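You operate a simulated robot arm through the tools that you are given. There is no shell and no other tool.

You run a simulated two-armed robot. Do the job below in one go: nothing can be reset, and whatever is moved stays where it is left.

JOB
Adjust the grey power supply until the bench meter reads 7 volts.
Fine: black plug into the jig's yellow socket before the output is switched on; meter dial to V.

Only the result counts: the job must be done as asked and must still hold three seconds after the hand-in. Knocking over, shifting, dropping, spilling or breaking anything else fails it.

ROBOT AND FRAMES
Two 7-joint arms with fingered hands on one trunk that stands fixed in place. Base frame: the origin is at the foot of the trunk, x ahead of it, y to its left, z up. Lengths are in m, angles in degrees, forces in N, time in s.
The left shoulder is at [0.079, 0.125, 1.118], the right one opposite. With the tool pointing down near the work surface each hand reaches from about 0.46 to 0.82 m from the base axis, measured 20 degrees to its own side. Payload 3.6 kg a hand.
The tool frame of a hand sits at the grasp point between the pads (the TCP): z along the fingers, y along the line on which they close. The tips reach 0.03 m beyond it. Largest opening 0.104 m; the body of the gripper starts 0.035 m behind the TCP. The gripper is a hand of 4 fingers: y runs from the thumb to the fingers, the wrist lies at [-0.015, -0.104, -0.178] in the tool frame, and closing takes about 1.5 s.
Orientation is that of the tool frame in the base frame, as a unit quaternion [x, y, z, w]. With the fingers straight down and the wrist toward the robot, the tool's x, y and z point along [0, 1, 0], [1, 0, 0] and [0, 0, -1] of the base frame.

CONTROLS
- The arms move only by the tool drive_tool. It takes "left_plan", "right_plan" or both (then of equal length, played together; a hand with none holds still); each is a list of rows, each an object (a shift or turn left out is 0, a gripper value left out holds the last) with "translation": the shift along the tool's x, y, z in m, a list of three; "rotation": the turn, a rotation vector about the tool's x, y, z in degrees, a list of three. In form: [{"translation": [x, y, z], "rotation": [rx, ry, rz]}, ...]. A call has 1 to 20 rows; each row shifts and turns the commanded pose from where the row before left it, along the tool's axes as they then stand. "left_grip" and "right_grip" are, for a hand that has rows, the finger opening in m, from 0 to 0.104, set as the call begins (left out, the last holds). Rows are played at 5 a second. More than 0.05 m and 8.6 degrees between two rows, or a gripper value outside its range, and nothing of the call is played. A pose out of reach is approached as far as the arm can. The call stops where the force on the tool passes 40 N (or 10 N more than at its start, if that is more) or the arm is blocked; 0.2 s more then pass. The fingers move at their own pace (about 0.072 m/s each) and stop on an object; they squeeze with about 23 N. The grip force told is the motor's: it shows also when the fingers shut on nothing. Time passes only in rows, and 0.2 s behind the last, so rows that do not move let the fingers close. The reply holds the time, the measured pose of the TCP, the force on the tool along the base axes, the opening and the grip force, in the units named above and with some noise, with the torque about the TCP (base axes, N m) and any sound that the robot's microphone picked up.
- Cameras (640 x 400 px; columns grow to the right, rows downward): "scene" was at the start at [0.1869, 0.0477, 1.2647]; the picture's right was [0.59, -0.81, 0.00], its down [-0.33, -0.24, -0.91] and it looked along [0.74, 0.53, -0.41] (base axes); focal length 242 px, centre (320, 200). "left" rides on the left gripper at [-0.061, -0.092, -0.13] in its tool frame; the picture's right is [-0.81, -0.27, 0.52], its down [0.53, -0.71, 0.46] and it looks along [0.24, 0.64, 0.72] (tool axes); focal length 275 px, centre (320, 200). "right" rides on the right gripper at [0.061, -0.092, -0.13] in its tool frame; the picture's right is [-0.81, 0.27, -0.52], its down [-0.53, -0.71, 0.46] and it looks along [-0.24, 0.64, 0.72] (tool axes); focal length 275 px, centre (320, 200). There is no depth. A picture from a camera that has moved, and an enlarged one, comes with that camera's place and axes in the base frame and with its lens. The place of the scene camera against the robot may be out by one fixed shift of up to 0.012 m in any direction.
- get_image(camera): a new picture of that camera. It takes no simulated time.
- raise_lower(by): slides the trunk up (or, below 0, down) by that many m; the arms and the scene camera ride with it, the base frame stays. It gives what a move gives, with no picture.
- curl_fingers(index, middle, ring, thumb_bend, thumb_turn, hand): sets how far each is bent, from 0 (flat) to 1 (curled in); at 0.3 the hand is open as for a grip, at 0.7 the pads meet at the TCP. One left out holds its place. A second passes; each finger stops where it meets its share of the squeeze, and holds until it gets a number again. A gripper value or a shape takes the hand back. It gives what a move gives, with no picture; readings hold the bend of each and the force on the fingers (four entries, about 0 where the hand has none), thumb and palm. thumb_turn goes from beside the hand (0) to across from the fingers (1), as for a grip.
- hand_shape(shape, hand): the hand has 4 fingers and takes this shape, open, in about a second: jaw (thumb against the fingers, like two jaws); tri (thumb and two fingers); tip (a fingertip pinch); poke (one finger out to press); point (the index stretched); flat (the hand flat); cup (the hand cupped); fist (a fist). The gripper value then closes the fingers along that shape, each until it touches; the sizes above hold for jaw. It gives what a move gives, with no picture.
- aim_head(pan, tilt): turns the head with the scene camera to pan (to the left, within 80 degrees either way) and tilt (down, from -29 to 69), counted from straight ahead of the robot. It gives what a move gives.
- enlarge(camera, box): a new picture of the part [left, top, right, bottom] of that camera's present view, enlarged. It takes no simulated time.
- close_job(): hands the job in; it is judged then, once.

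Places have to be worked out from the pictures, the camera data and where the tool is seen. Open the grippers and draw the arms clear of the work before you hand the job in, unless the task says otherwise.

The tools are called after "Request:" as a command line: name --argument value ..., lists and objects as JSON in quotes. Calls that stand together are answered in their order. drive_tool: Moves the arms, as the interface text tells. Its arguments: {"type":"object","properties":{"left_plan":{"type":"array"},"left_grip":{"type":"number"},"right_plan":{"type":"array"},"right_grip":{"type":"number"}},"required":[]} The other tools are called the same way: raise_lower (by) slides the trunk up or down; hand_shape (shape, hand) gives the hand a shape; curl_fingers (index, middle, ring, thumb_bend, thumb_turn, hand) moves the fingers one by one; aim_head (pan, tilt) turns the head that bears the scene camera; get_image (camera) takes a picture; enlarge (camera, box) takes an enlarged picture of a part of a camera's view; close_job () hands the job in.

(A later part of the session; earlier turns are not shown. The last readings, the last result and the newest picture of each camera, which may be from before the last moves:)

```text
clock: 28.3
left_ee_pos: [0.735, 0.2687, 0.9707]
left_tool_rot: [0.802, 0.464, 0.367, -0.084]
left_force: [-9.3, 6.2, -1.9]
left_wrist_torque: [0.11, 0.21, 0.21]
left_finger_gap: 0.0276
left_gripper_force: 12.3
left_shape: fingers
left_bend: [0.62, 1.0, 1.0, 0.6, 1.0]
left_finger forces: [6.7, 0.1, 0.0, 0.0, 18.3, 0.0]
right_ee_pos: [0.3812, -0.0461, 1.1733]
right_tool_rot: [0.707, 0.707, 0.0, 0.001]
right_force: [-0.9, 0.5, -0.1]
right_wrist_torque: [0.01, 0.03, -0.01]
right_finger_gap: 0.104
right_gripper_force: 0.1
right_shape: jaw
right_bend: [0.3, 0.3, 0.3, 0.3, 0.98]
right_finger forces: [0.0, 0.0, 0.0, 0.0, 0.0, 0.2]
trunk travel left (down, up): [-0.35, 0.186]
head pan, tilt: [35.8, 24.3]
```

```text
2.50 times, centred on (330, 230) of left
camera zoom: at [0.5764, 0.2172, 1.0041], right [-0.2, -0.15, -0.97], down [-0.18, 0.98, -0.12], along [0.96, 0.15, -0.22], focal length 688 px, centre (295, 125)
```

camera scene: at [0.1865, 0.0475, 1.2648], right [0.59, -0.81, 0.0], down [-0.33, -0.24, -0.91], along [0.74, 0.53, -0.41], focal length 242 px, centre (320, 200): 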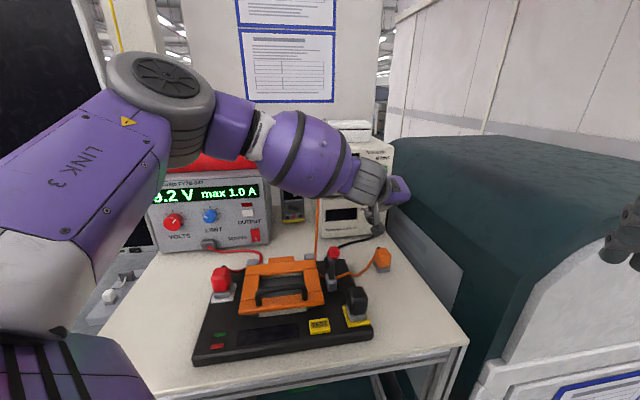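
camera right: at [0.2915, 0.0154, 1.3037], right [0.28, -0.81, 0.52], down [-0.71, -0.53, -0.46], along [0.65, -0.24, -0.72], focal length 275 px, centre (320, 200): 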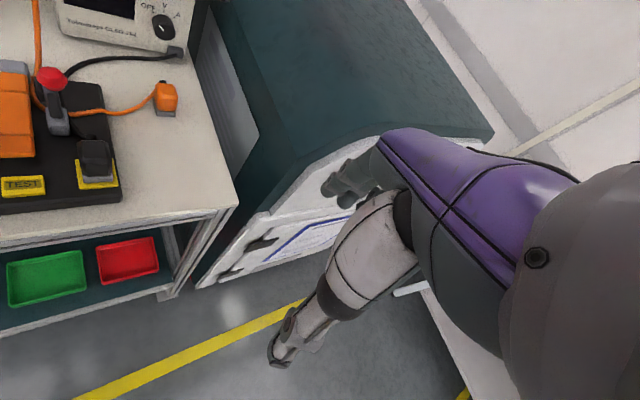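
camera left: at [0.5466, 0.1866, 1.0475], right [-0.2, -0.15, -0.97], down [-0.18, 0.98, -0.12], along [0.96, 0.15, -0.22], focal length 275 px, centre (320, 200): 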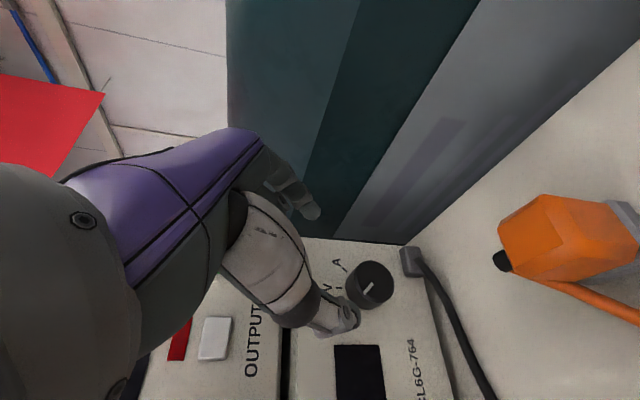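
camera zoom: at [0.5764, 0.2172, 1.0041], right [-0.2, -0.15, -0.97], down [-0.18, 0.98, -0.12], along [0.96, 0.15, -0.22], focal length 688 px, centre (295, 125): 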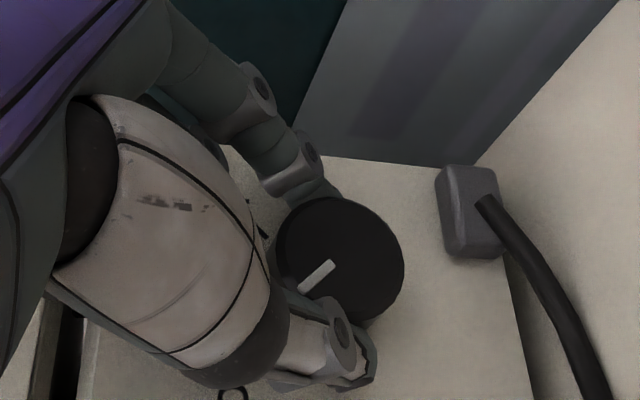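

The knob is pinched (thumb 18 N, index 7 N). I turn about the knob axis clockwise by 22.5° first and check.

Request:
drive_tool --left_plan '[{"translation": [-0.001, 0.0037, -0.0002], "rotation": [5.22, 1.305, 5.22]}, {"translation": [-0.001, 0.0047, -0.0002], "rotation": [5.22, 1.305, 5.22]}, {"translation": [-0.001, 0.0047, -0.0002], "rotation": [5.22, 1.305, 5.22]}, {}]'

Request:
enlarge --camera "left" --box '[260, 150, 400, 310]'

Request:
enlarge --camera "right" --box '[100, 0, 220, 80]'

```text
clock: 29.3
left_ee_pos: [0.7446, 0.2586, 0.9697]
left_tool_rot: [0.826, 0.393, 0.318, -0.251]
left_force: [-12.3, 7.3, 3.7]
left_wrist_torque: [0.24, 0.19, 0.33]
left_finger_gap: 0.0269
left_gripper_force: 10.8
left_shape: fingers
left_bend: [0.66, 1.0, 1.0, 0.58, 1.0]
left_finger forces: [3.9, 0.0, 0.0, 0.0, 18.0, 0.0]
right_ee_pos: [0.3815, -0.0462, 1.1739]
right_tool_rot: [0.707, 0.707, 0.0, 0.0]
right_force: [-0.9, 0.0, 0.0]
right_wrist_torque: [0.0, -0.02, 0.0]
right_finger_gap: 0.1038
right_gripper_force: 0.0
right_shape: jaw
right_bend: [0.3, 0.3, 0.3, 0.3, 0.98]
right_finger forces: [0.0, 0.0, 0.1, 0.1, 0.0, 0.0]
trunk travel left (down, up): [-0.35, 0.186]
head pan, tilt: [35.8, 24.3]
```

```text
2.50 times, centred on (330, 230) of left
camera zoom: at [0.5967, 0.1948, 1.0291], right [-0.45, 0.1, -0.89], down [-0.17, 0.97, 0.19], along [0.88, 0.24, -0.42], focal length 688 px, centre (295, 125)
```

zoom: 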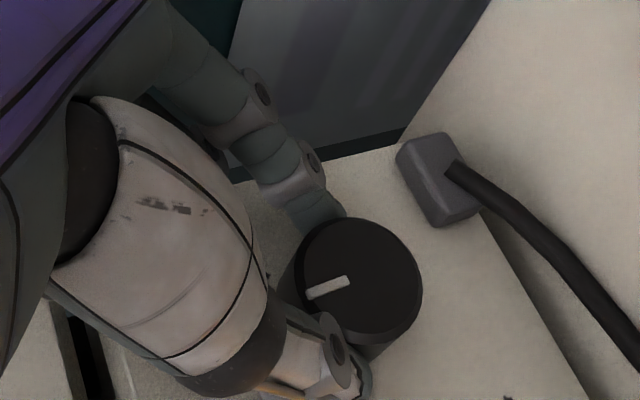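

```text
5.00 times, centred on (160, 40) of right
camera zoom: at [0.2896, 0.0161, 1.3042], right [0.27, -0.81, 0.52], down [-0.71, -0.53, -0.46], along [0.65, -0.24, -0.72], focal length 1376 px, centre (1120, 1000)
```

zoom: 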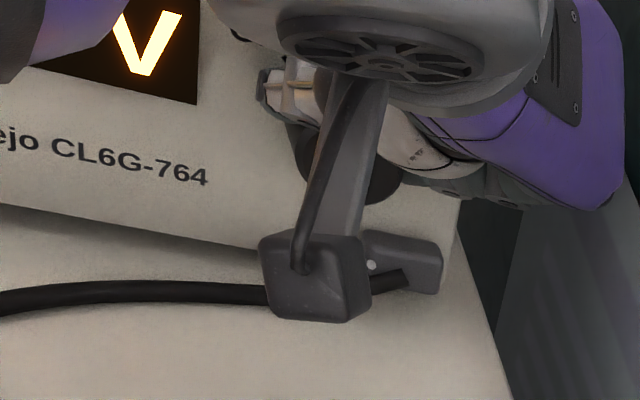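

The meter's display lit up and shows "V", so the dial has clicked to V. I release the knob with a small opening and retreat along the approach line.

Request:
curl_fingers --hand "left" --index 0.53 --thumb_bend 0.49

Request:
enlarge --camera "left" --box '[260, 150, 400, 310]'

```text
clock: 30.3
left_ee_pos: [0.7451, 0.2556, 0.9694]
left_tool_rot: [0.826, 0.393, 0.317, -0.249]
left_force: [-2.6, -3.9, 0.6]
left_wrist_torque: [-0.08, 0.05, -0.16]
left_finger_gap: 0.0512
left_gripper_force: 2.1
left_shape: fingers
left_bend: [0.53, 1.0, 1.0, 0.48, 1.0]
left_finger forces: [4.3, 0.1, 0.0, 0.1, 0.7, 0.0]
right_ee_pos: [0.3814, -0.0465, 1.1728]
right_tool_rot: [0.707, 0.707, 0.0, 0.002]
right_force: [0.4, -0.1, 0.0]
right_wrist_torque: [0.02, 0.05, -0.01]
right_finger_gap: 0.1037
right_gripper_force: 0.0
right_shape: jaw
right_bend: [0.3, 0.3, 0.3, 0.3, 0.98]
right_finger forces: [0.1, 0.0, 0.1, 0.0, 0.0, 0.1]
trunk travel left (down, up): [-0.35, 0.186]
head pan, tilt: [35.8, 24.3]
```

```text
2.50 times, centred on (330, 230) of left
camera zoom: at [0.5977, 0.1926, 1.0288], right [-0.45, 0.1, -0.89], down [-0.16, 0.97, 0.19], along [0.88, 0.23, -0.42], focal length 688 px, centre (295, 125)
```

zoom: 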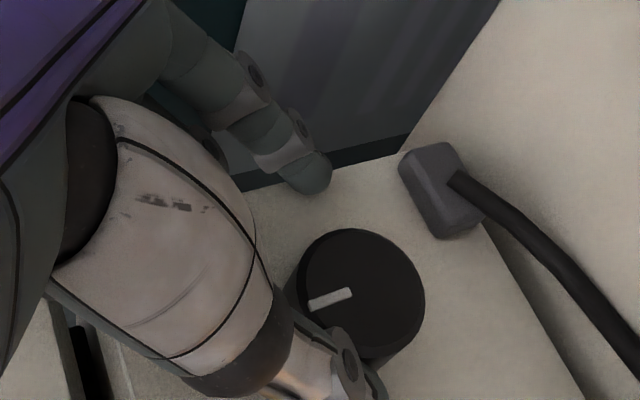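

The fingers are off the knob apart from a light graze. I retreat along the tool axis and then rise.

Request:
drive_tool --left_plan '[{"translation": [0, -0.002, -0.01]}, {"translation": [0, 0, -0.03]}, {"translation": [0, 0, -0.04]}, {"translation": [0, 0, -0.045]}, {"translation": [0, 0, -0.045]}, {}]'

Request:
get_image --camera "scene"

Request:
enlarge --camera "right" --box '[60, 0, 220, 100]'

Request:
get_image --camera "left"

```text
clock: 31.7
left_ee_pos: [0.6806, 0.1941, 1.0786]
left_tool_rot: [0.827, 0.391, 0.313, -0.257]
left_force: [0.2, 0.3, -0.3]
left_wrist_torque: [0.02, 0.0, -0.01]
left_finger_gap: 0.0499
left_gripper_force: 0.1
left_shape: fingers
left_bend: [0.53, 1.0, 1.0, 0.49, 1.0]
left_finger forces: [0.0, 0.1, 0.0, 0.0, 0.0, 0.0]
left hand out of reach, approached as far as the arm can: row 3, 4, 5
right_ee_pos: [0.382, -0.0465, 1.1736]
right_tool_rot: [0.707, 0.707, 0.0, 0.0]
right_force: [0.6, 0.0, 0.8]
right_wrist_torque: [0.0, 0.01, -0.02]
right_finger_gap: 0.1039
right_gripper_force: 0.1
right_shape: jaw
right_bend: [0.3, 0.3, 0.3, 0.3, 0.98]
right_finger forces: [0.1, 0.0, 0.1, 0.0, 0.0, 0.0]
trunk travel left (down, up): [-0.35, 0.186]
head pan, tilt: [35.8, 24.3]
```

```text
taken
camera scene: at [0.1873, 0.0476, 1.2646], right [0.59, -0.81, 0.0], down [-0.33, -0.24, -0.91], along [0.74, 0.53, -0.41], focal length 242 px, centre (320, 200)
```

scene: 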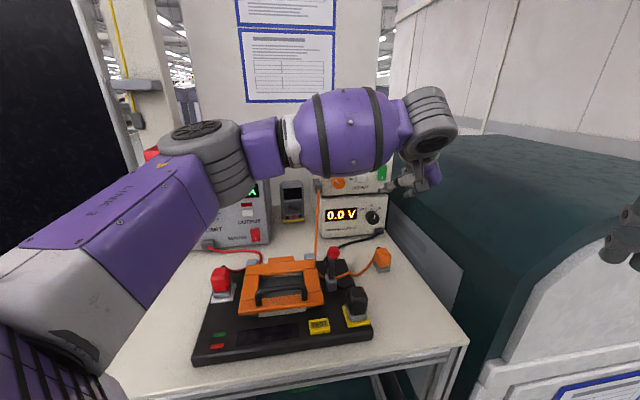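

```text
4.00 times, centred on (140, 50) of right
camera zoom: at [0.2919, 0.0153, 1.3036], right [0.28, -0.81, 0.52], down [-0.71, -0.53, -0.46], along [0.65, -0.24, -0.72], focal length 1101 px, centre (1040, 800)
```

zoom: 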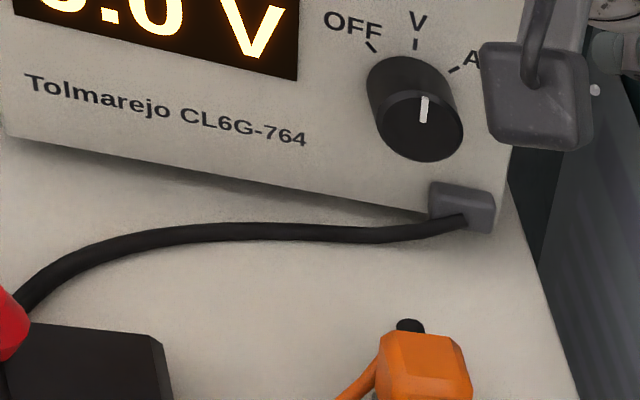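

```text
taken
camera left: at [0.5336, 0.1291, 1.14], right [-0.46, 0.11, -0.88], down [-0.17, 0.96, 0.2], along [0.87, 0.24, -0.43], focal length 275 px, centre (320, 200)
```

left: 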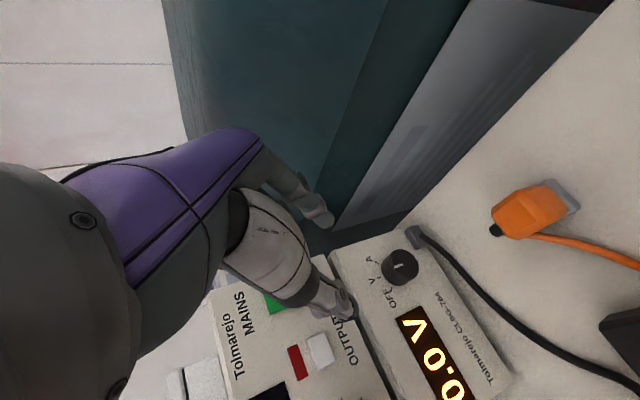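

The dial sits on V and the meter reads 0.0 V. The left arm hit its reach limit in that rolled pose, so I undo the roll and yaw before moving on.

Request:
drive_tool --left_plan '[{"rotation": [-3.654, -0.9135, -3.654]}, {"rotation": [-3.654, -0.9135, -3.654]}, {"rotation": [-3.535, 0, 3.535]}, {"rotation": [-3.535, 0, 3.535]}, {}, {}]'

Request:
get_image --camera "scene"

```text
clock: 33.1
left_ee_pos: [0.6816, 0.1935, 1.0796]
left_tool_rot: [0.854, 0.354, 0.353, -0.146]
left_force: [-0.5, -0.1, -0.4]
left_wrist_torque: [-0.01, -0.04, -0.03]
left_finger_gap: 0.0497
left_gripper_force: 0.0
left_shape: fingers
left_bend: [0.53, 1.0, 1.0, 0.49, 1.0]
left_finger forces: [0.0, 0.0, 0.0, 0.0, 0.1, 0.1]
right_ee_pos: [0.382, -0.0464, 1.1744]
right_tool_rot: [0.707, 0.708, -0.001, 0.0]
right_force: [-0.6, -0.6, -0.1]
right_wrist_torque: [-0.05, -0.01, 0.0]
right_finger_gap: 0.104
right_gripper_force: 0.1
right_shape: jaw
right_bend: [0.3, 0.3, 0.3, 0.3, 0.98]
right_finger forces: [0.0, 0.1, 0.0, 0.1, 0.1, 0.1]
trunk travel left (down, up): [-0.35, 0.186]
head pan, tilt: [35.8, 24.3]
```

```text
taken
camera scene: at [0.1869, 0.0477, 1.2647], right [0.59, -0.81, 0.0], down [-0.33, -0.24, -0.91], along [0.74, 0.53, -0.41], focal length 242 px, centre (320, 200)
```

scene: 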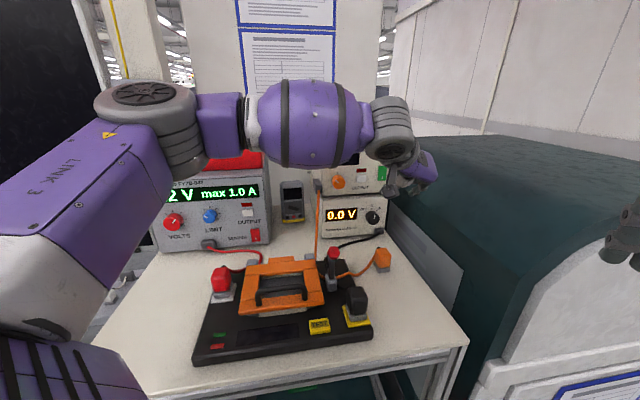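

The orientation is clean again (45° tilt, closing line along the panels). I move the left hand back and left toward the grey supply, staying high.

Request:
drive_tool --left_plan '[{"translation": [-0.007, -0.02, -0.0425]}, {"translation": [-0.007, -0.02, -0.0425]}, {"translation": [0, -0.0375, 0]}, {"translation": [0, -0.0375, 0]}, {"translation": [0, -0.0375, 0]}, {"translation": [0, -0.0375, 0]}, {"translation": [0, -0.0375, 0]}, {"translation": [0, -0.0375, 0]}, {"translation": [0, -0.0375, 0]}, {"translation": [0, -0.0375, 0]}, {}]'

Request:
get_image --camera "scene"

Request:
get_image --camera "left"

```text
clock: 35.5
left_ee_pos: [0.3915, 0.3845, 1.1328]
left_tool_rot: [0.854, 0.353, 0.353, -0.146]
left_force: [-1.1, -0.4, 0.1]
left_wrist_torque: [0.01, 0.02, 0.0]
left_finger_gap: 0.0496
left_gripper_force: 0.0
left_shape: fingers
left_bend: [0.53, 1.0, 1.0, 0.49, 1.0]
left_finger forces: [0.1, 0.1, 0.1, 0.1, 0.0, 0.0]
right_ee_pos: [0.3831, -0.0476, 1.1732]
right_tool_rot: [0.706, 0.708, 0.0, 0.0]
right_force: [0.5, 0.0, -0.3]
right_wrist_torque: [0.01, -0.03, -0.02]
right_finger_gap: 0.1036
right_gripper_force: 0.0
right_shape: jaw
right_bend: [0.3, 0.3, 0.3, 0.3, 0.98]
right_finger forces: [0.1, 0.0, 0.0, 0.1, 0.1, 0.0]
trunk travel left (down, up): [-0.35, 0.186]
head pan, tilt: [35.8, 24.3]
```

```text
taken
camera scene: at [0.1872, 0.0474, 1.2647], right [0.59, -0.81, 0.0], down [-0.33, -0.24, -0.91], along [0.74, 0.53, -0.41], focal length 242 px, centre (320, 200)
```

scene: 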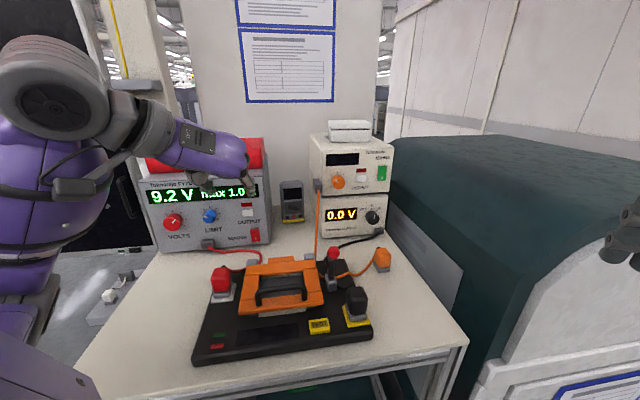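

```text
taken
camera left: at [0.2302, 0.3538, 1.1824], right [-0.34, 0.05, -0.94], down [-0.01, 1.0, 0.06], along [0.94, 0.03, -0.34], focal length 275 px, centre (320, 200)
```

left: 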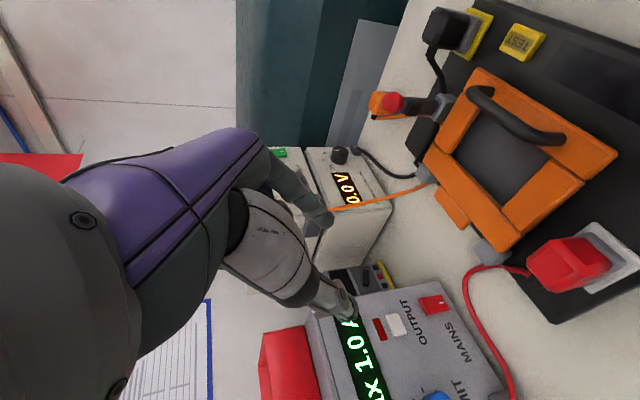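

Next is the OUTPUT button. I shape the left hand to poke, and turn the right hand so its camera gives a second view of the supply.

Request:
hand_shape --hand "left" --shape "poke"

Request:
drive_tool --right_plan '[{"rotation": [0, 0, -8]}, {"rotation": [0, 0, -8]}, {"rotation": [0, 0, -8]}, {"rotation": [0, 0, -8]}, {"rotation": [0, 0, -8]}, {"rotation": [0, 0, -8]}, {"rotation": [0, 0, -8]}, {"rotation": [0, 0, -8]}, {}]'

Request:
get_image --camera "right"

Request:
get_image --camera "left"

Request:
get_image --camera "scene"

```text
clock: 36.4
left_ee_pos: [0.3919, 0.3844, 1.1338]
left_tool_rot: [0.853, 0.354, 0.354, -0.147]
left_force: [-0.5, -0.3, 0.6]
left_wrist_torque: [0.01, -0.02, 0.02]
left_finger_gap: 0.0
left_gripper_force: 0.1
left_shape: poke
left_bend: [0.7, 0.7, 0.99, 1.0, 1.0]
left_finger forces: [0.0, 0.0, 0.1, 0.1, 0.0, 0.0]
right_ee_pos: [0.3825, -0.0465, 1.174]
right_tool_rot: [0.707, 0.708, 0.0, 0.001]
right_force: [0.1, 0.2, -0.3]
right_wrist_torque: [0.01, 0.0, -0.02]
right_finger_gap: 0.1036
right_gripper_force: 0.0
right_shape: jaw
right_bend: [0.3, 0.3, 0.3, 0.3, 0.98]
right_finger forces: [0.0, 0.1, 0.1, 0.0, 0.1, 0.0]
trunk travel left (down, up): [-0.35, 0.186]
head pan, tilt: [35.8, 24.3]
```

```text
clock: 38.4
left_ee_pos: [0.3929, 0.3839, 1.1325]
left_tool_rot: [0.854, 0.354, 0.354, -0.146]
left_force: [-0.6, -0.4, 0.3]
left_wrist_torque: [-0.03, 0.01, -0.02]
left_finger_gap: 0.0
left_gripper_force: 0.0
left_shape: poke
left_bend: [0.7, 0.7, 0.99, 1.0, 1.0]
left_finger forces: [0.0, 0.0, 0.0, 0.0, 0.1, 0.0]
right_ee_pos: [0.3846, -0.0458, 1.1743]
right_tool_rot: [0.225, 0.974, 0.0, -0.001]
right_force: [0.5, -0.2, -0.3]
right_wrist_torque: [0.0, 0.02, -0.01]
right_finger_gap: 0.1036
right_gripper_force: 0.0
right_shape: jaw
right_bend: [0.3, 0.3, 0.3, 0.3, 0.98]
right_finger forces: [0.0, 0.0, 0.0, 0.0, 0.0, 0.1]
trunk travel left (down, up): [-0.35, 0.186]
head pan, tilt: [35.8, 24.3]
```

```text
taken
camera right: at [0.29, -0.101, 1.304], right [0.85, -0.11, 0.52], down [0.17, -0.87, -0.46], along [0.5, 0.47, -0.72], focal length 275 px, centre (320, 200)
```

right: 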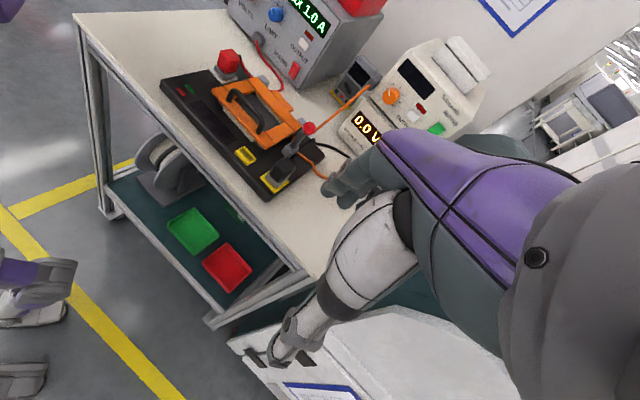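

```text
taken
camera left: at [0.2302, 0.3538, 1.1824], right [-0.34, 0.05, -0.94], down [-0.01, 1.0, 0.05], along [0.94, 0.03, -0.34], focal length 275 px, centre (320, 200)
```

left: 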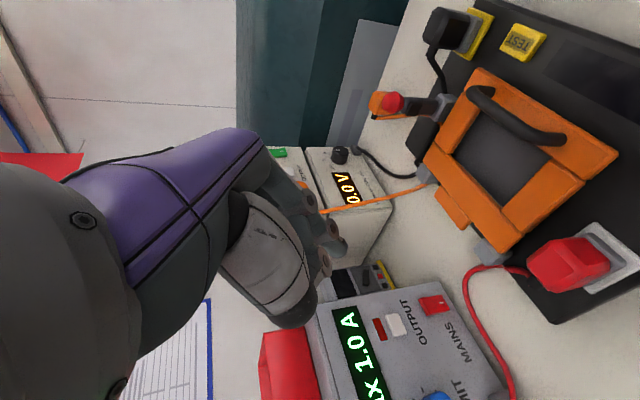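

```text
taken
camera scene: at [0.1868, 0.0476, 1.2647], right [0.59, -0.81, 0.0], down [-0.33, -0.24, -0.91], along [0.74, 0.53, -0.41], focal length 242 px, centre (320, 200)
```

scene: 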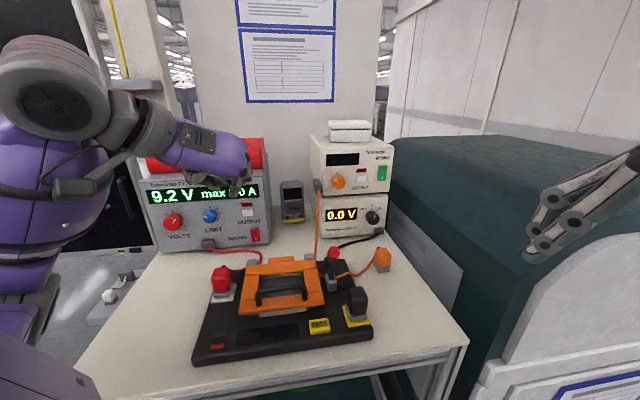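

The poke shape puts the index and middle tips on the TCP line. I enlarge both hand views of the supply's panel to triangulate the button and the VOLTS knob.

Request:
enlarge --camera "left" --box '[300, 270, 480, 400]'

Request:
enlarge --camera "right" --box '[220, 0, 350, 90]'

Request:
enlarge --camera "scene" --box '[130, 160, 280, 260]'

```text
3.08 times, centred on (390, 335) of left
camera zoom: at [0.2302, 0.3538, 1.1824], right [-0.34, 0.05, -0.94], down [-0.01, 1.0, 0.05], along [0.94, 0.03, -0.34], focal length 847 px, centre (105, -215)
```

zoom: 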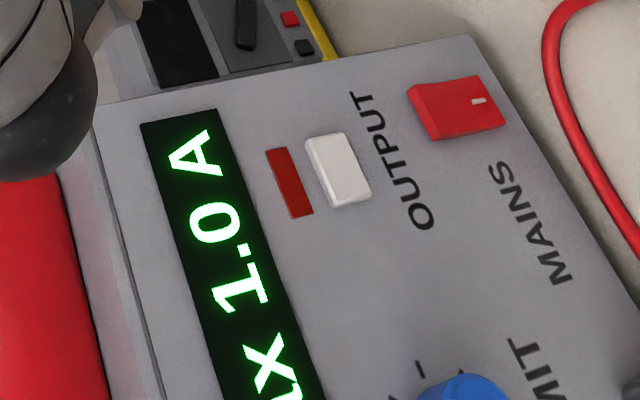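

```text
4.44 times, centred on (285, 45) of right
camera zoom: at [0.29, -0.101, 1.304], right [0.85, -0.11, 0.52], down [0.17, -0.87, -0.46], along [0.5, 0.47, -0.72], focal length 1224 px, centre (476, 889)
```

zoom: 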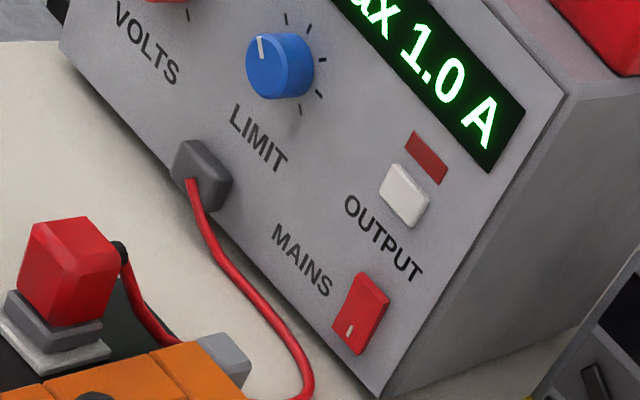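

```text
4.00 times, centred on (205, 210) of scene
camera zoom: at [0.1868, 0.0476, 1.2647], right [0.59, -0.81, 0.0], down [-0.33, -0.24, -0.91], along [0.74, 0.53, -0.41], focal length 967 px, centre (780, 160)
```

zoom: 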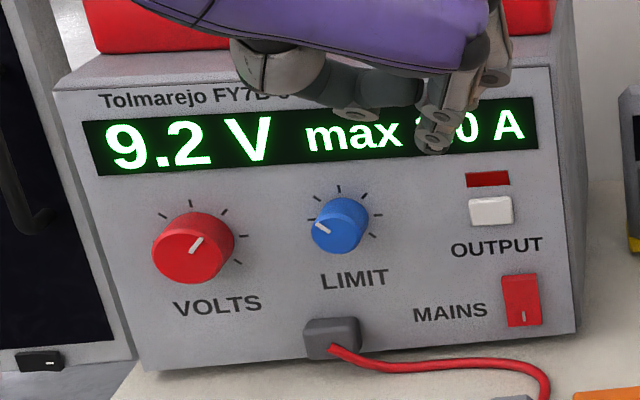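

I place OUTPUT near (0.5205, 0.523, 0.985). I enlarge the left view of the poking fingertips to find exactly where the leading tip lies.

Request:
enlarge --camera "left" --box '[270, 190, 370, 300]'

Request:
enlarge --camera "scene" --box '[180, 140, 280, 210]'

```text
3.64 times, centred on (320, 245) of left
camera zoom: at [0.2302, 0.3538, 1.1824], right [-0.34, 0.05, -0.94], down [-0.01, 1.0, 0.05], along [0.94, 0.03, -0.34], focal length 1001 px, centre (320, 36)
```

zoom: 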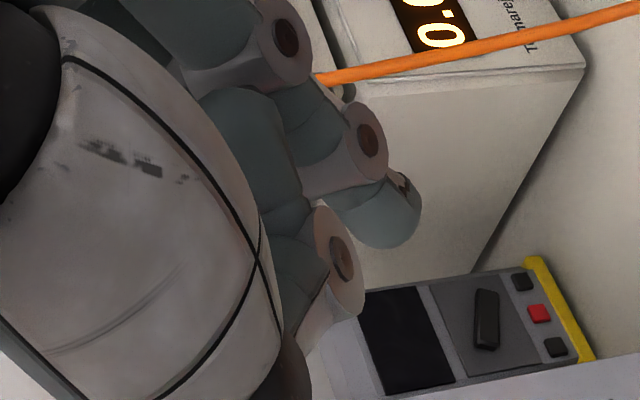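

```text
5.71 times, centred on (230, 175) of scene
camera zoom: at [0.1868, 0.0476, 1.2647], right [0.59, -0.81, 0.0], down [-0.33, -0.24, -0.91], along [0.74, 0.53, -0.41], focal length 1381 px, centre (834, 343)
```

zoom: 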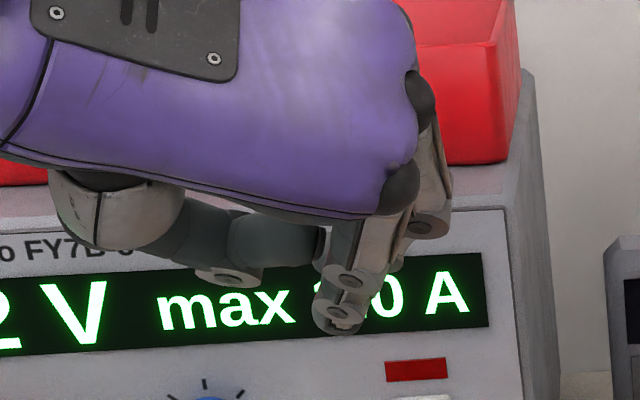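

The middle finger is also only half curled and would lead into the panel, so I curl it and the ring fully, leaving just the index out.

Request:
curl_fingers --hand "left" --index 0.6 --middle 1.0 --ring 1.0 --thumb_bend 0.9 --thumb_turn 1.0

Request:
enlarge --camera "left" --box '[270, 190, 370, 300]'

Request:
enlarge --camera "scene" --box '[180, 140, 280, 210]'

```text
clock: 39.4
left_ee_pos: [0.3926, 0.3832, 1.133]
left_tool_rot: [0.854, 0.353, 0.354, -0.146]
left_force: [0.2, 0.2, 0.4]
left_wrist_torque: [0.0, 0.04, -0.02]
left_finger_gap: 0.0121
left_gripper_force: 0.1
left_shape: fingers
left_bend: [0.49, 1.0, 1.0, 0.92, 1.0]
left_finger forces: [0.0, 0.0, 0.1, 0.0, 0.1, 0.0]
right_ee_pos: [0.3847, -0.0443, 1.1743]
right_tool_rot: [0.224, 0.975, 0.0, 0.0]
right_force: [0.4, -0.2, -0.8]
right_wrist_torque: [-0.01, -0.02, -0.04]
right_finger_gap: 0.1036
right_gripper_force: 0.1
right_shape: jaw
right_bend: [0.3, 0.3, 0.3, 0.3, 0.98]
right_finger forces: [0.0, 0.1, 0.1, 0.1, 0.1, 0.0]
trunk travel left (down, up): [-0.35, 0.186]
head pan, tilt: [35.8, 24.3]
```

```text
3.64 times, centred on (320, 245) of left
camera zoom: at [0.2303, 0.3538, 1.1824], right [-0.34, 0.05, -0.94], down [-0.01, 1.0, 0.05], along [0.94, 0.03, -0.34], focal length 1001 px, centre (320, 36)
```

zoom: 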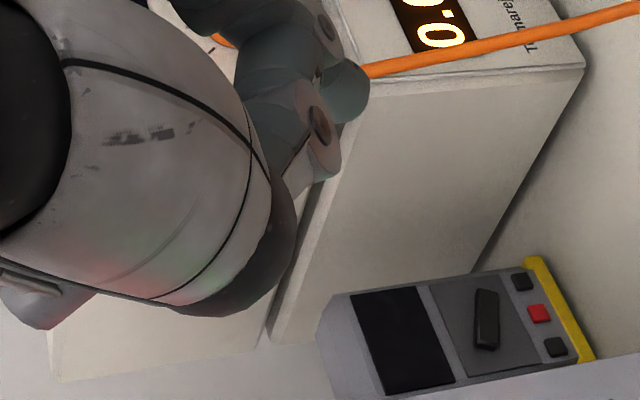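

```text
5.71 times, centred on (230, 175) of scene
camera zoom: at [0.1869, 0.0476, 1.2647], right [0.59, -0.81, 0.0], down [-0.33, -0.24, -0.91], along [0.74, 0.53, -0.41], focal length 1381 px, centre (834, 343)
```

zoom: 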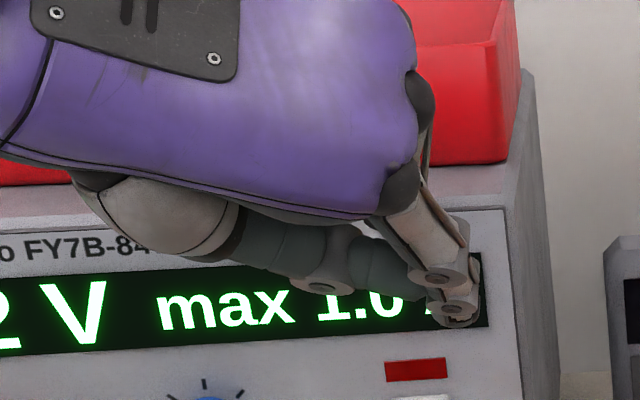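

The thumb still sits next to the index tip. I stretch the index further so it clearly leads, then measure the tip.

Request:
curl_fingers --hand "left" --index 0.25 --thumb_bend 0.9

Request:
enlarge --camera "left" --box '[240, 150, 370, 280]'

Request:
enlarge --camera "scene" --box '[180, 140, 280, 210]'

Request:
enlarge --camera "right" --box '[220, 0, 350, 90]'

```text
clock: 40.4
left_ee_pos: [0.3919, 0.385, 1.1325]
left_tool_rot: [0.854, 0.353, 0.354, -0.146]
left_force: [-0.2, -0.4, 0.1]
left_wrist_torque: [0.02, -0.05, -0.01]
left_finger_gap: 0.029
left_gripper_force: 0.1
left_shape: fingers
left_bend: [0.25, 1.0, 1.0, 0.9, 1.0]
left_finger forces: [0.0, 0.0, 0.0, 0.0, 0.0, 0.0]
right_ee_pos: [0.3829, -0.0455, 1.1742]
right_tool_rot: [0.225, 0.974, 0.0, 0.0]
right_force: [1.1, -0.9, -0.6]
right_wrist_torque: [0.0, -0.01, 0.04]
right_finger_gap: 0.1037
right_gripper_force: 0.0
right_shape: jaw
right_bend: [0.3, 0.3, 0.3, 0.3, 0.98]
right_finger forces: [0.1, 0.0, 0.0, 0.0, 0.0, 0.0]
trunk travel left (down, up): [-0.35, 0.186]
head pan, tilt: [35.8, 24.3]
```

```text
3.08 times, centred on (305, 215) of left
camera zoom: at [0.2303, 0.3538, 1.1824], right [-0.34, 0.05, -0.94], down [-0.01, 1.0, 0.05], along [0.94, 0.03, -0.34], focal length 847 px, centre (366, 154)
```

zoom: 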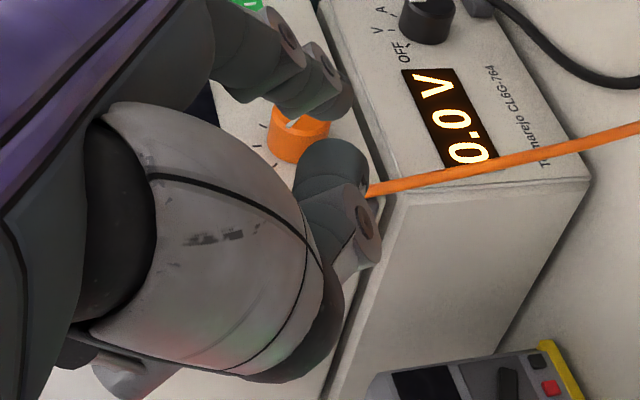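

```text
5.71 times, centred on (230, 175) of scene
camera zoom: at [0.1869, 0.0476, 1.2647], right [0.59, -0.81, 0.0], down [-0.33, -0.24, -0.91], along [0.74, 0.53, -0.41], focal length 1381 px, centre (834, 343)
```

zoom: 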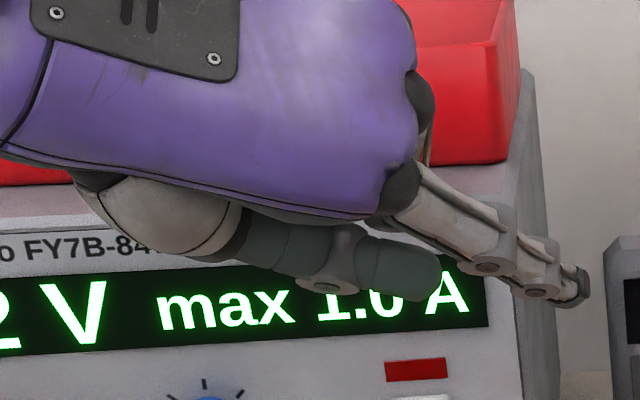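

```text
4.44 times, centred on (285, 45) of right
camera zoom: at [0.29, -0.1007, 1.304], right [0.85, -0.11, 0.52], down [0.17, -0.87, -0.46], along [0.5, 0.47, -0.72], focal length 1224 px, centre (476, 889)
```

zoom: 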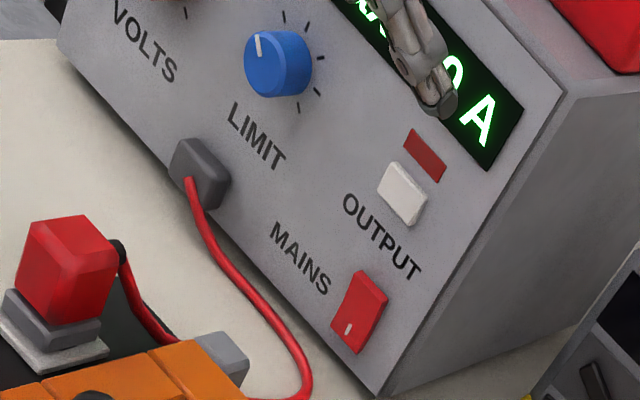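

A stretched index swings far sideways, while in the poke shape its tip sat on the TCP line. I tuck the thumb fully first, then bring the index back to 0.7 with the middle and ring curled.

Request:
curl_fingers --hand "left" --thumb_bend 1.0 --middle 1.0 --ring 1.0

Request:
curl_fingers --hand "left" --index 0.68

Request:
enlarge --camera "left" --box '[270, 190, 370, 300]'

Request:
enlarge --camera "scene" --box '[180, 140, 280, 210]'

Request:
enlarge --camera "right" --box '[250, 0, 340, 60]'

```text
clock: 41.4
left_ee_pos: [0.3921, 0.3828, 1.1326]
left_tool_rot: [0.854, 0.354, 0.353, -0.147]
left_force: [-0.4, 0.0, 0.1]
left_wrist_torque: [0.0, 0.03, 0.0]
left_finger_gap: 0.0294
left_gripper_force: 0.1
left_shape: fingers
left_bend: [0.25, 1.0, 1.0, 0.99, 1.0]
left_finger forces: [0.0, 0.0, 0.1, 0.0, 0.0, 0.0]
right_ee_pos: [0.3848, -0.0447, 1.1749]
right_tool_rot: [0.224, 0.975, -0.001, 0.0]
right_force: [-0.2, -0.5, -0.3]
right_wrist_torque: [-0.02, -0.02, 0.03]
right_finger_gap: 0.1037
right_gripper_force: 0.1
right_shape: jaw
right_bend: [0.3, 0.3, 0.3, 0.3, 0.98]
right_finger forces: [0.0, 0.0, 0.0, 0.0, 0.1, 0.0]
trunk travel left (down, up): [-0.35, 0.186]
head pan, tilt: [35.8, 24.3]
```

```text
clock: 42.4
left_ee_pos: [0.3923, 0.3835, 1.1329]
left_tool_rot: [0.853, 0.354, 0.353, -0.148]
left_force: [-0.1, -0.3, 0.5]
left_wrist_torque: [0.01, -0.01, 0.0]
left_finger_gap: 0.0218
left_gripper_force: 0.0
left_shape: fingers
left_bend: [0.34, 1.0, 1.0, 0.98, 1.0]
left_finger forces: [0.1, 0.1, 0.0, 0.0, 0.0, 0.1]
right_ee_pos: [0.3843, -0.045, 1.1735]
right_tool_rot: [0.225, 0.974, 0.0, 0.0]
right_force: [-0.2, 0.4, 0.1]
right_wrist_torque: [0.0, 0.03, 0.02]
right_finger_gap: 0.1038
right_gripper_force: 0.0
right_shape: jaw
right_bend: [0.3, 0.3, 0.3, 0.3, 0.98]
right_finger forces: [0.0, 0.0, 0.0, 0.1, 0.0, 0.0]
trunk travel left (down, up): [-0.35, 0.186]
head pan, tilt: [35.8, 24.3]
```

```text
3.64 times, centred on (320, 245) of left
camera zoom: at [0.2303, 0.3538, 1.1824], right [-0.34, 0.05, -0.94], down [-0.01, 1.0, 0.05], along [0.94, 0.03, -0.34], focal length 1001 px, centre (320, 36)
```

zoom: 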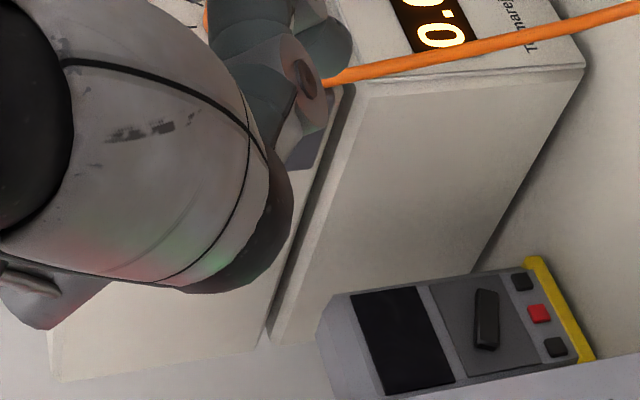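

```text
5.71 times, centred on (230, 175) of scene
camera zoom: at [0.1869, 0.0476, 1.2647], right [0.59, -0.81, 0.0], down [-0.33, -0.24, -0.91], along [0.74, 0.53, -0.41], focal length 1381 px, centre (834, 343)
```

zoom: 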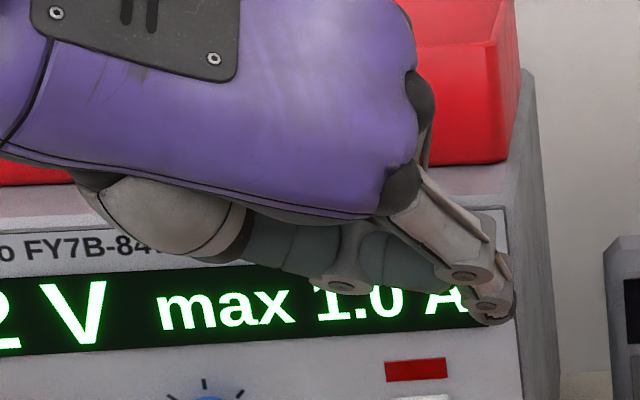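

```text
6.67 times, centred on (295, 30) of right
camera zoom: at [0.29, -0.1007, 1.304], right [0.85, -0.11, 0.52], down [0.17, -0.87, -0.46], along [0.5, 0.47, -0.72], focal length 1835 px, centre (487, 1333)
```

zoom: 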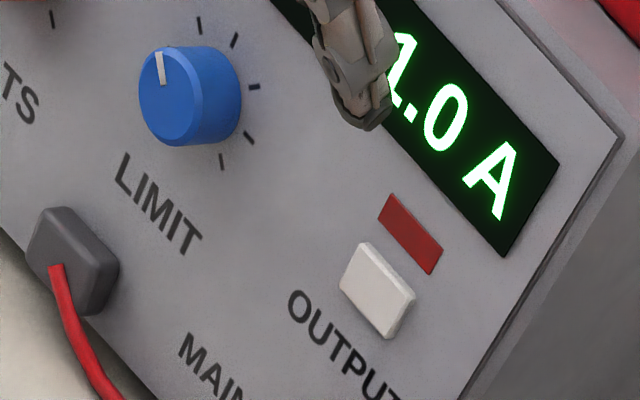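

The thumb blocks the index if it is tucked first. I retake the poke shape as a whole and then curl only the middle finger away.

Request:
hand_shape --hand "left" --shape "jaw"

Request:
hand_shape --hand "left" --shape "poke"

Request:
curl_fingers --hand "left" --middle 1.0 --ring 1.0

Request:
enlarge --camera "left" --box '[270, 190, 370, 300]'

Request:
enlarge --camera "scene" --box '[180, 140, 280, 210]'

Request:
enlarge --camera "right" --box '[250, 0, 340, 60]'

```text
clock: 43.3
left_ee_pos: [0.3919, 0.3841, 1.133]
left_tool_rot: [0.854, 0.353, 0.353, -0.146]
left_force: [-0.2, -0.2, 1.5]
left_wrist_torque: [-0.04, -0.03, -0.02]
left_finger_gap: 0.1036
left_gripper_force: 0.0
left_shape: jaw
left_bend: [0.3, 0.3, 0.3, 0.3, 0.98]
left_finger forces: [0.1, 0.0, 0.0, 0.0, 0.1, 0.1]
right_ee_pos: [0.3853, -0.0463, 1.1737]
right_tool_rot: [0.224, 0.975, 0.0, 0.0]
right_force: [0.2, -0.4, -0.1]
right_wrist_torque: [0.0, 0.02, -0.03]
right_finger_gap: 0.1037
right_gripper_force: 0.2
right_shape: jaw
right_bend: [0.3, 0.3, 0.3, 0.3, 0.98]
right_finger forces: [0.0, 0.0, 0.0, 0.1, 0.0, 0.0]
trunk travel left (down, up): [-0.35, 0.186]
head pan, tilt: [35.8, 24.3]
```

```text
clock: 44.2
left_ee_pos: [0.3919, 0.3837, 1.1337]
left_tool_rot: [0.854, 0.353, 0.354, -0.147]
left_force: [0.5, -0.7, -0.7]
left_wrist_torque: [0.02, -0.04, 0.02]
left_finger_gap: 0.0
left_gripper_force: 0.0
left_shape: poke
left_bend: [0.7, 0.7, 0.99, 1.0, 1.0]
left_finger forces: [0.1, 0.1, 0.1, 0.0, 0.0, 0.1]
right_ee_pos: [0.3842, -0.045, 1.1737]
right_tool_rot: [0.225, 0.974, 0.0, 0.0]
right_force: [0.4, 0.0, -0.4]
right_wrist_torque: [0.03, 0.01, 0.01]
right_finger_gap: 0.1038
right_gripper_force: 0.0
right_shape: jaw
right_bend: [0.3, 0.3, 0.3, 0.3, 0.98]
right_finger forces: [0.1, 0.0, 0.0, 0.0, 0.1, 0.0]
trunk travel left (down, up): [-0.35, 0.186]
head pan, tilt: [35.8, 24.3]
```

```text
clock: 45.2
left_ee_pos: [0.3926, 0.3837, 1.1325]
left_tool_rot: [0.854, 0.353, 0.353, -0.147]
left_force: [-0.4, -0.6, 0.2]
left_wrist_torque: [0.04, 0.02, 0.01]
left_finger_gap: 0.03
left_gripper_force: 0.1
left_shape: fingers
left_bend: [0.7, 1.0, 1.0, 1.0, 1.0]
left_finger forces: [0.1, 0.0, 0.1, 0.0, 0.0, 0.1]
right_ee_pos: [0.3851, -0.0457, 1.1732]
right_tool_rot: [0.225, 0.974, 0.0, -0.001]
right_force: [0.4, 0.0, -0.6]
right_wrist_torque: [-0.02, -0.01, 0.01]
right_finger_gap: 0.1037
right_gripper_force: 0.1
right_shape: jaw
right_bend: [0.3, 0.3, 0.3, 0.3, 0.98]
right_finger forces: [0.1, 0.0, 0.0, 0.0, 0.1, 0.0]
trunk travel left (down, up): [-0.35, 0.186]
head pan, tilt: [35.8, 24.3]
```

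```text
3.64 times, centred on (320, 245) of left
camera zoom: at [0.2303, 0.3538, 1.1824], right [-0.34, 0.05, -0.94], down [-0.01, 1.0, 0.05], along [0.94, 0.03, -0.34], focal length 1001 px, centre (320, 36)
```

zoom: 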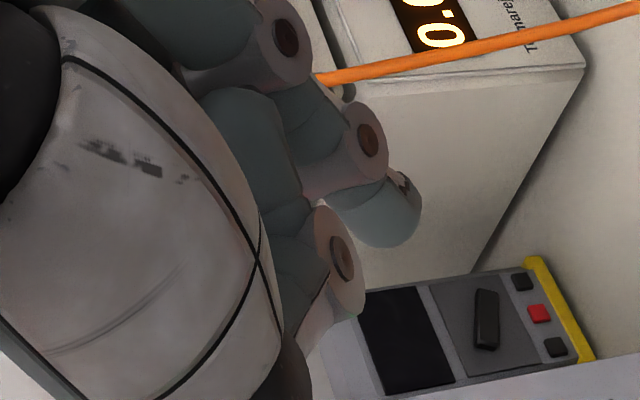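

```text
5.71 times, centred on (230, 175) of scene
camera zoom: at [0.1869, 0.0476, 1.2647], right [0.59, -0.81, 0.0], down [-0.33, -0.24, -0.91], along [0.74, 0.53, -0.41], focal length 1381 px, centre (834, 343)
```

zoom: 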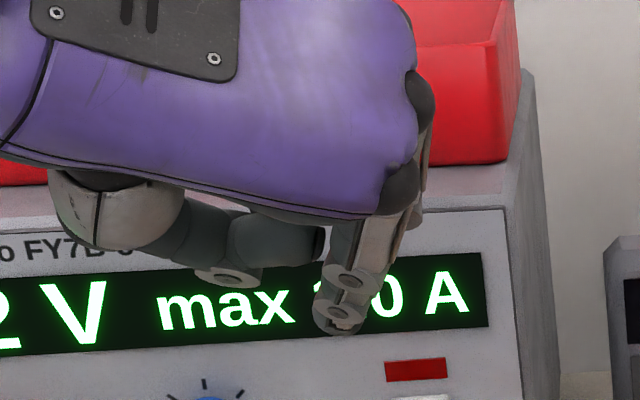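

```text
6.67 times, centred on (295, 30) of right
camera zoom: at [0.29, -0.1007, 1.304], right [0.85, -0.11, 0.52], down [0.17, -0.87, -0.46], along [0.5, 0.47, -0.72], focal length 1835 px, centre (487, 1333)
```

zoom: 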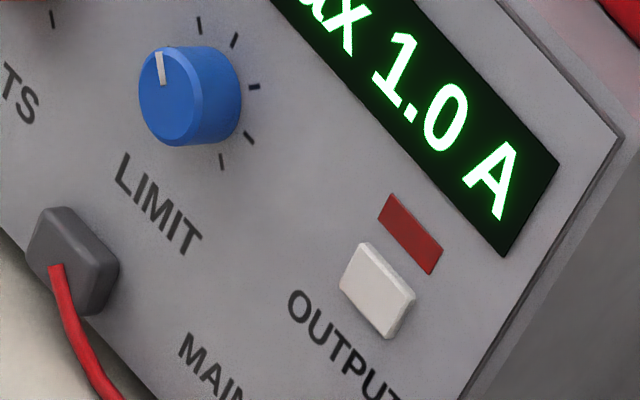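

Now only the index tip leads, at about 3 cm ahead of the TCP. I tilt the hand to 25° below horizontal so the tip clearly leads, and go to a standoff about 4 cm off the OUTPUT button.

Request:
drive_tool --left_plan '[{"rotation": [0, 6.67, 0]}, {"rotation": [0, 6.67, 0]}, {"rotation": [0, 6.66, 0]}, {"translation": [-0.0163, -0.002, 0.0419]}, {"translation": [-0.0163, -0.002, 0.0419]}, {"translation": [-0.0163, -0.002, 0.0419]}, {"translation": [-0.0163, -0.002, 0.0419]}, {}]'

Request:
get_image --camera "left"

Request:
enlarge --camera "right" --box '[220, 0, 350, 90]'

Request:
get_image --camera "scene"

```text
clock: 47.0
left_ee_pos: [0.4833, 0.4877, 1.008]
left_tool_rot: [0.779, 0.323, 0.496, -0.205]
left_force: [0.8, 0.3, -0.6]
left_wrist_torque: [-0.03, -0.01, -0.01]
left_finger_gap: 0.0299
left_gripper_force: 0.0
left_shape: fingers
left_bend: [0.7, 1.0, 1.0, 1.0, 1.0]
left_finger forces: [0.0, 0.0, 0.0, 0.1, 0.1, 0.0]
left hand out of reach, approached as far as the arm can: row 3
right_ee_pos: [0.3835, -0.0467, 1.1738]
right_tool_rot: [0.223, 0.975, 0.0, 0.001]
right_force: [0.3, -0.2, -0.1]
right_wrist_torque: [-0.01, -0.03, 0.02]
right_finger_gap: 0.1037
right_gripper_force: 0.0
right_shape: jaw
right_bend: [0.3, 0.3, 0.3, 0.3, 0.98]
right_finger forces: [0.0, 0.0, 0.0, 0.0, 0.0, 0.0]
trunk travel left (down, up): [-0.35, 0.186]
head pan, tilt: [35.8, 24.3]
```

```text
taken
camera left: at [0.3152, 0.4504, 1.0087], right [-0.11, 0.28, -0.95], down [-0.05, 0.96, 0.29], along [0.99, 0.08, -0.09], focal length 275 px, centre (320, 200)
```

left: 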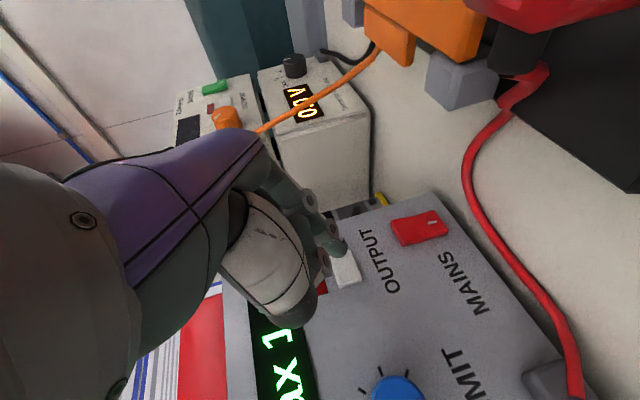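

```text
4.44 times, centred on (285, 45) of right
camera zoom: at [0.2899, -0.1009, 1.304], right [0.85, -0.11, 0.52], down [0.17, -0.87, -0.46], along [0.5, 0.47, -0.72], focal length 1224 px, centre (476, 889)
```

zoom: 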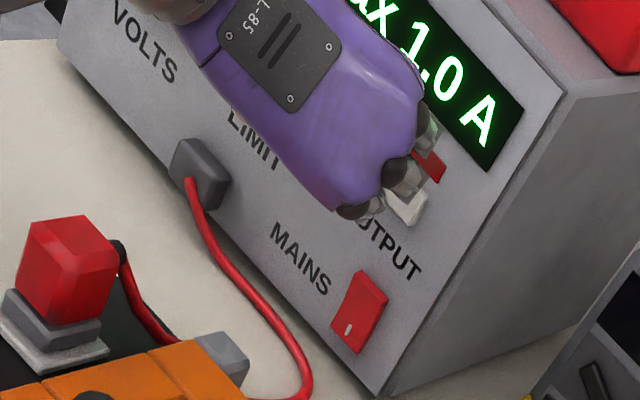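

```text
taken
camera scene: at [0.1868, 0.0475, 1.2648], right [0.59, -0.81, 0.0], down [-0.33, -0.24, -0.91], along [0.74, 0.53, -0.41], focal length 242 px, centre (320, 200)
```

scene: 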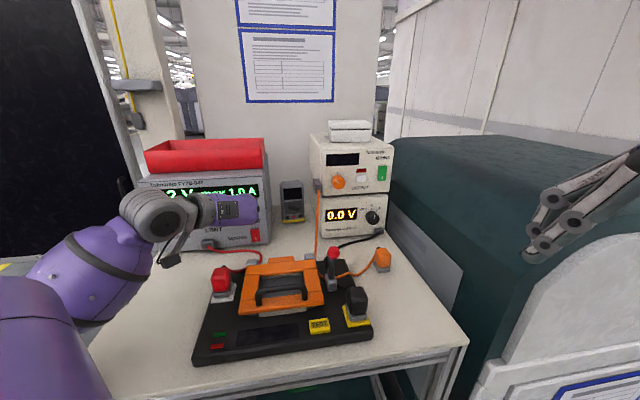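

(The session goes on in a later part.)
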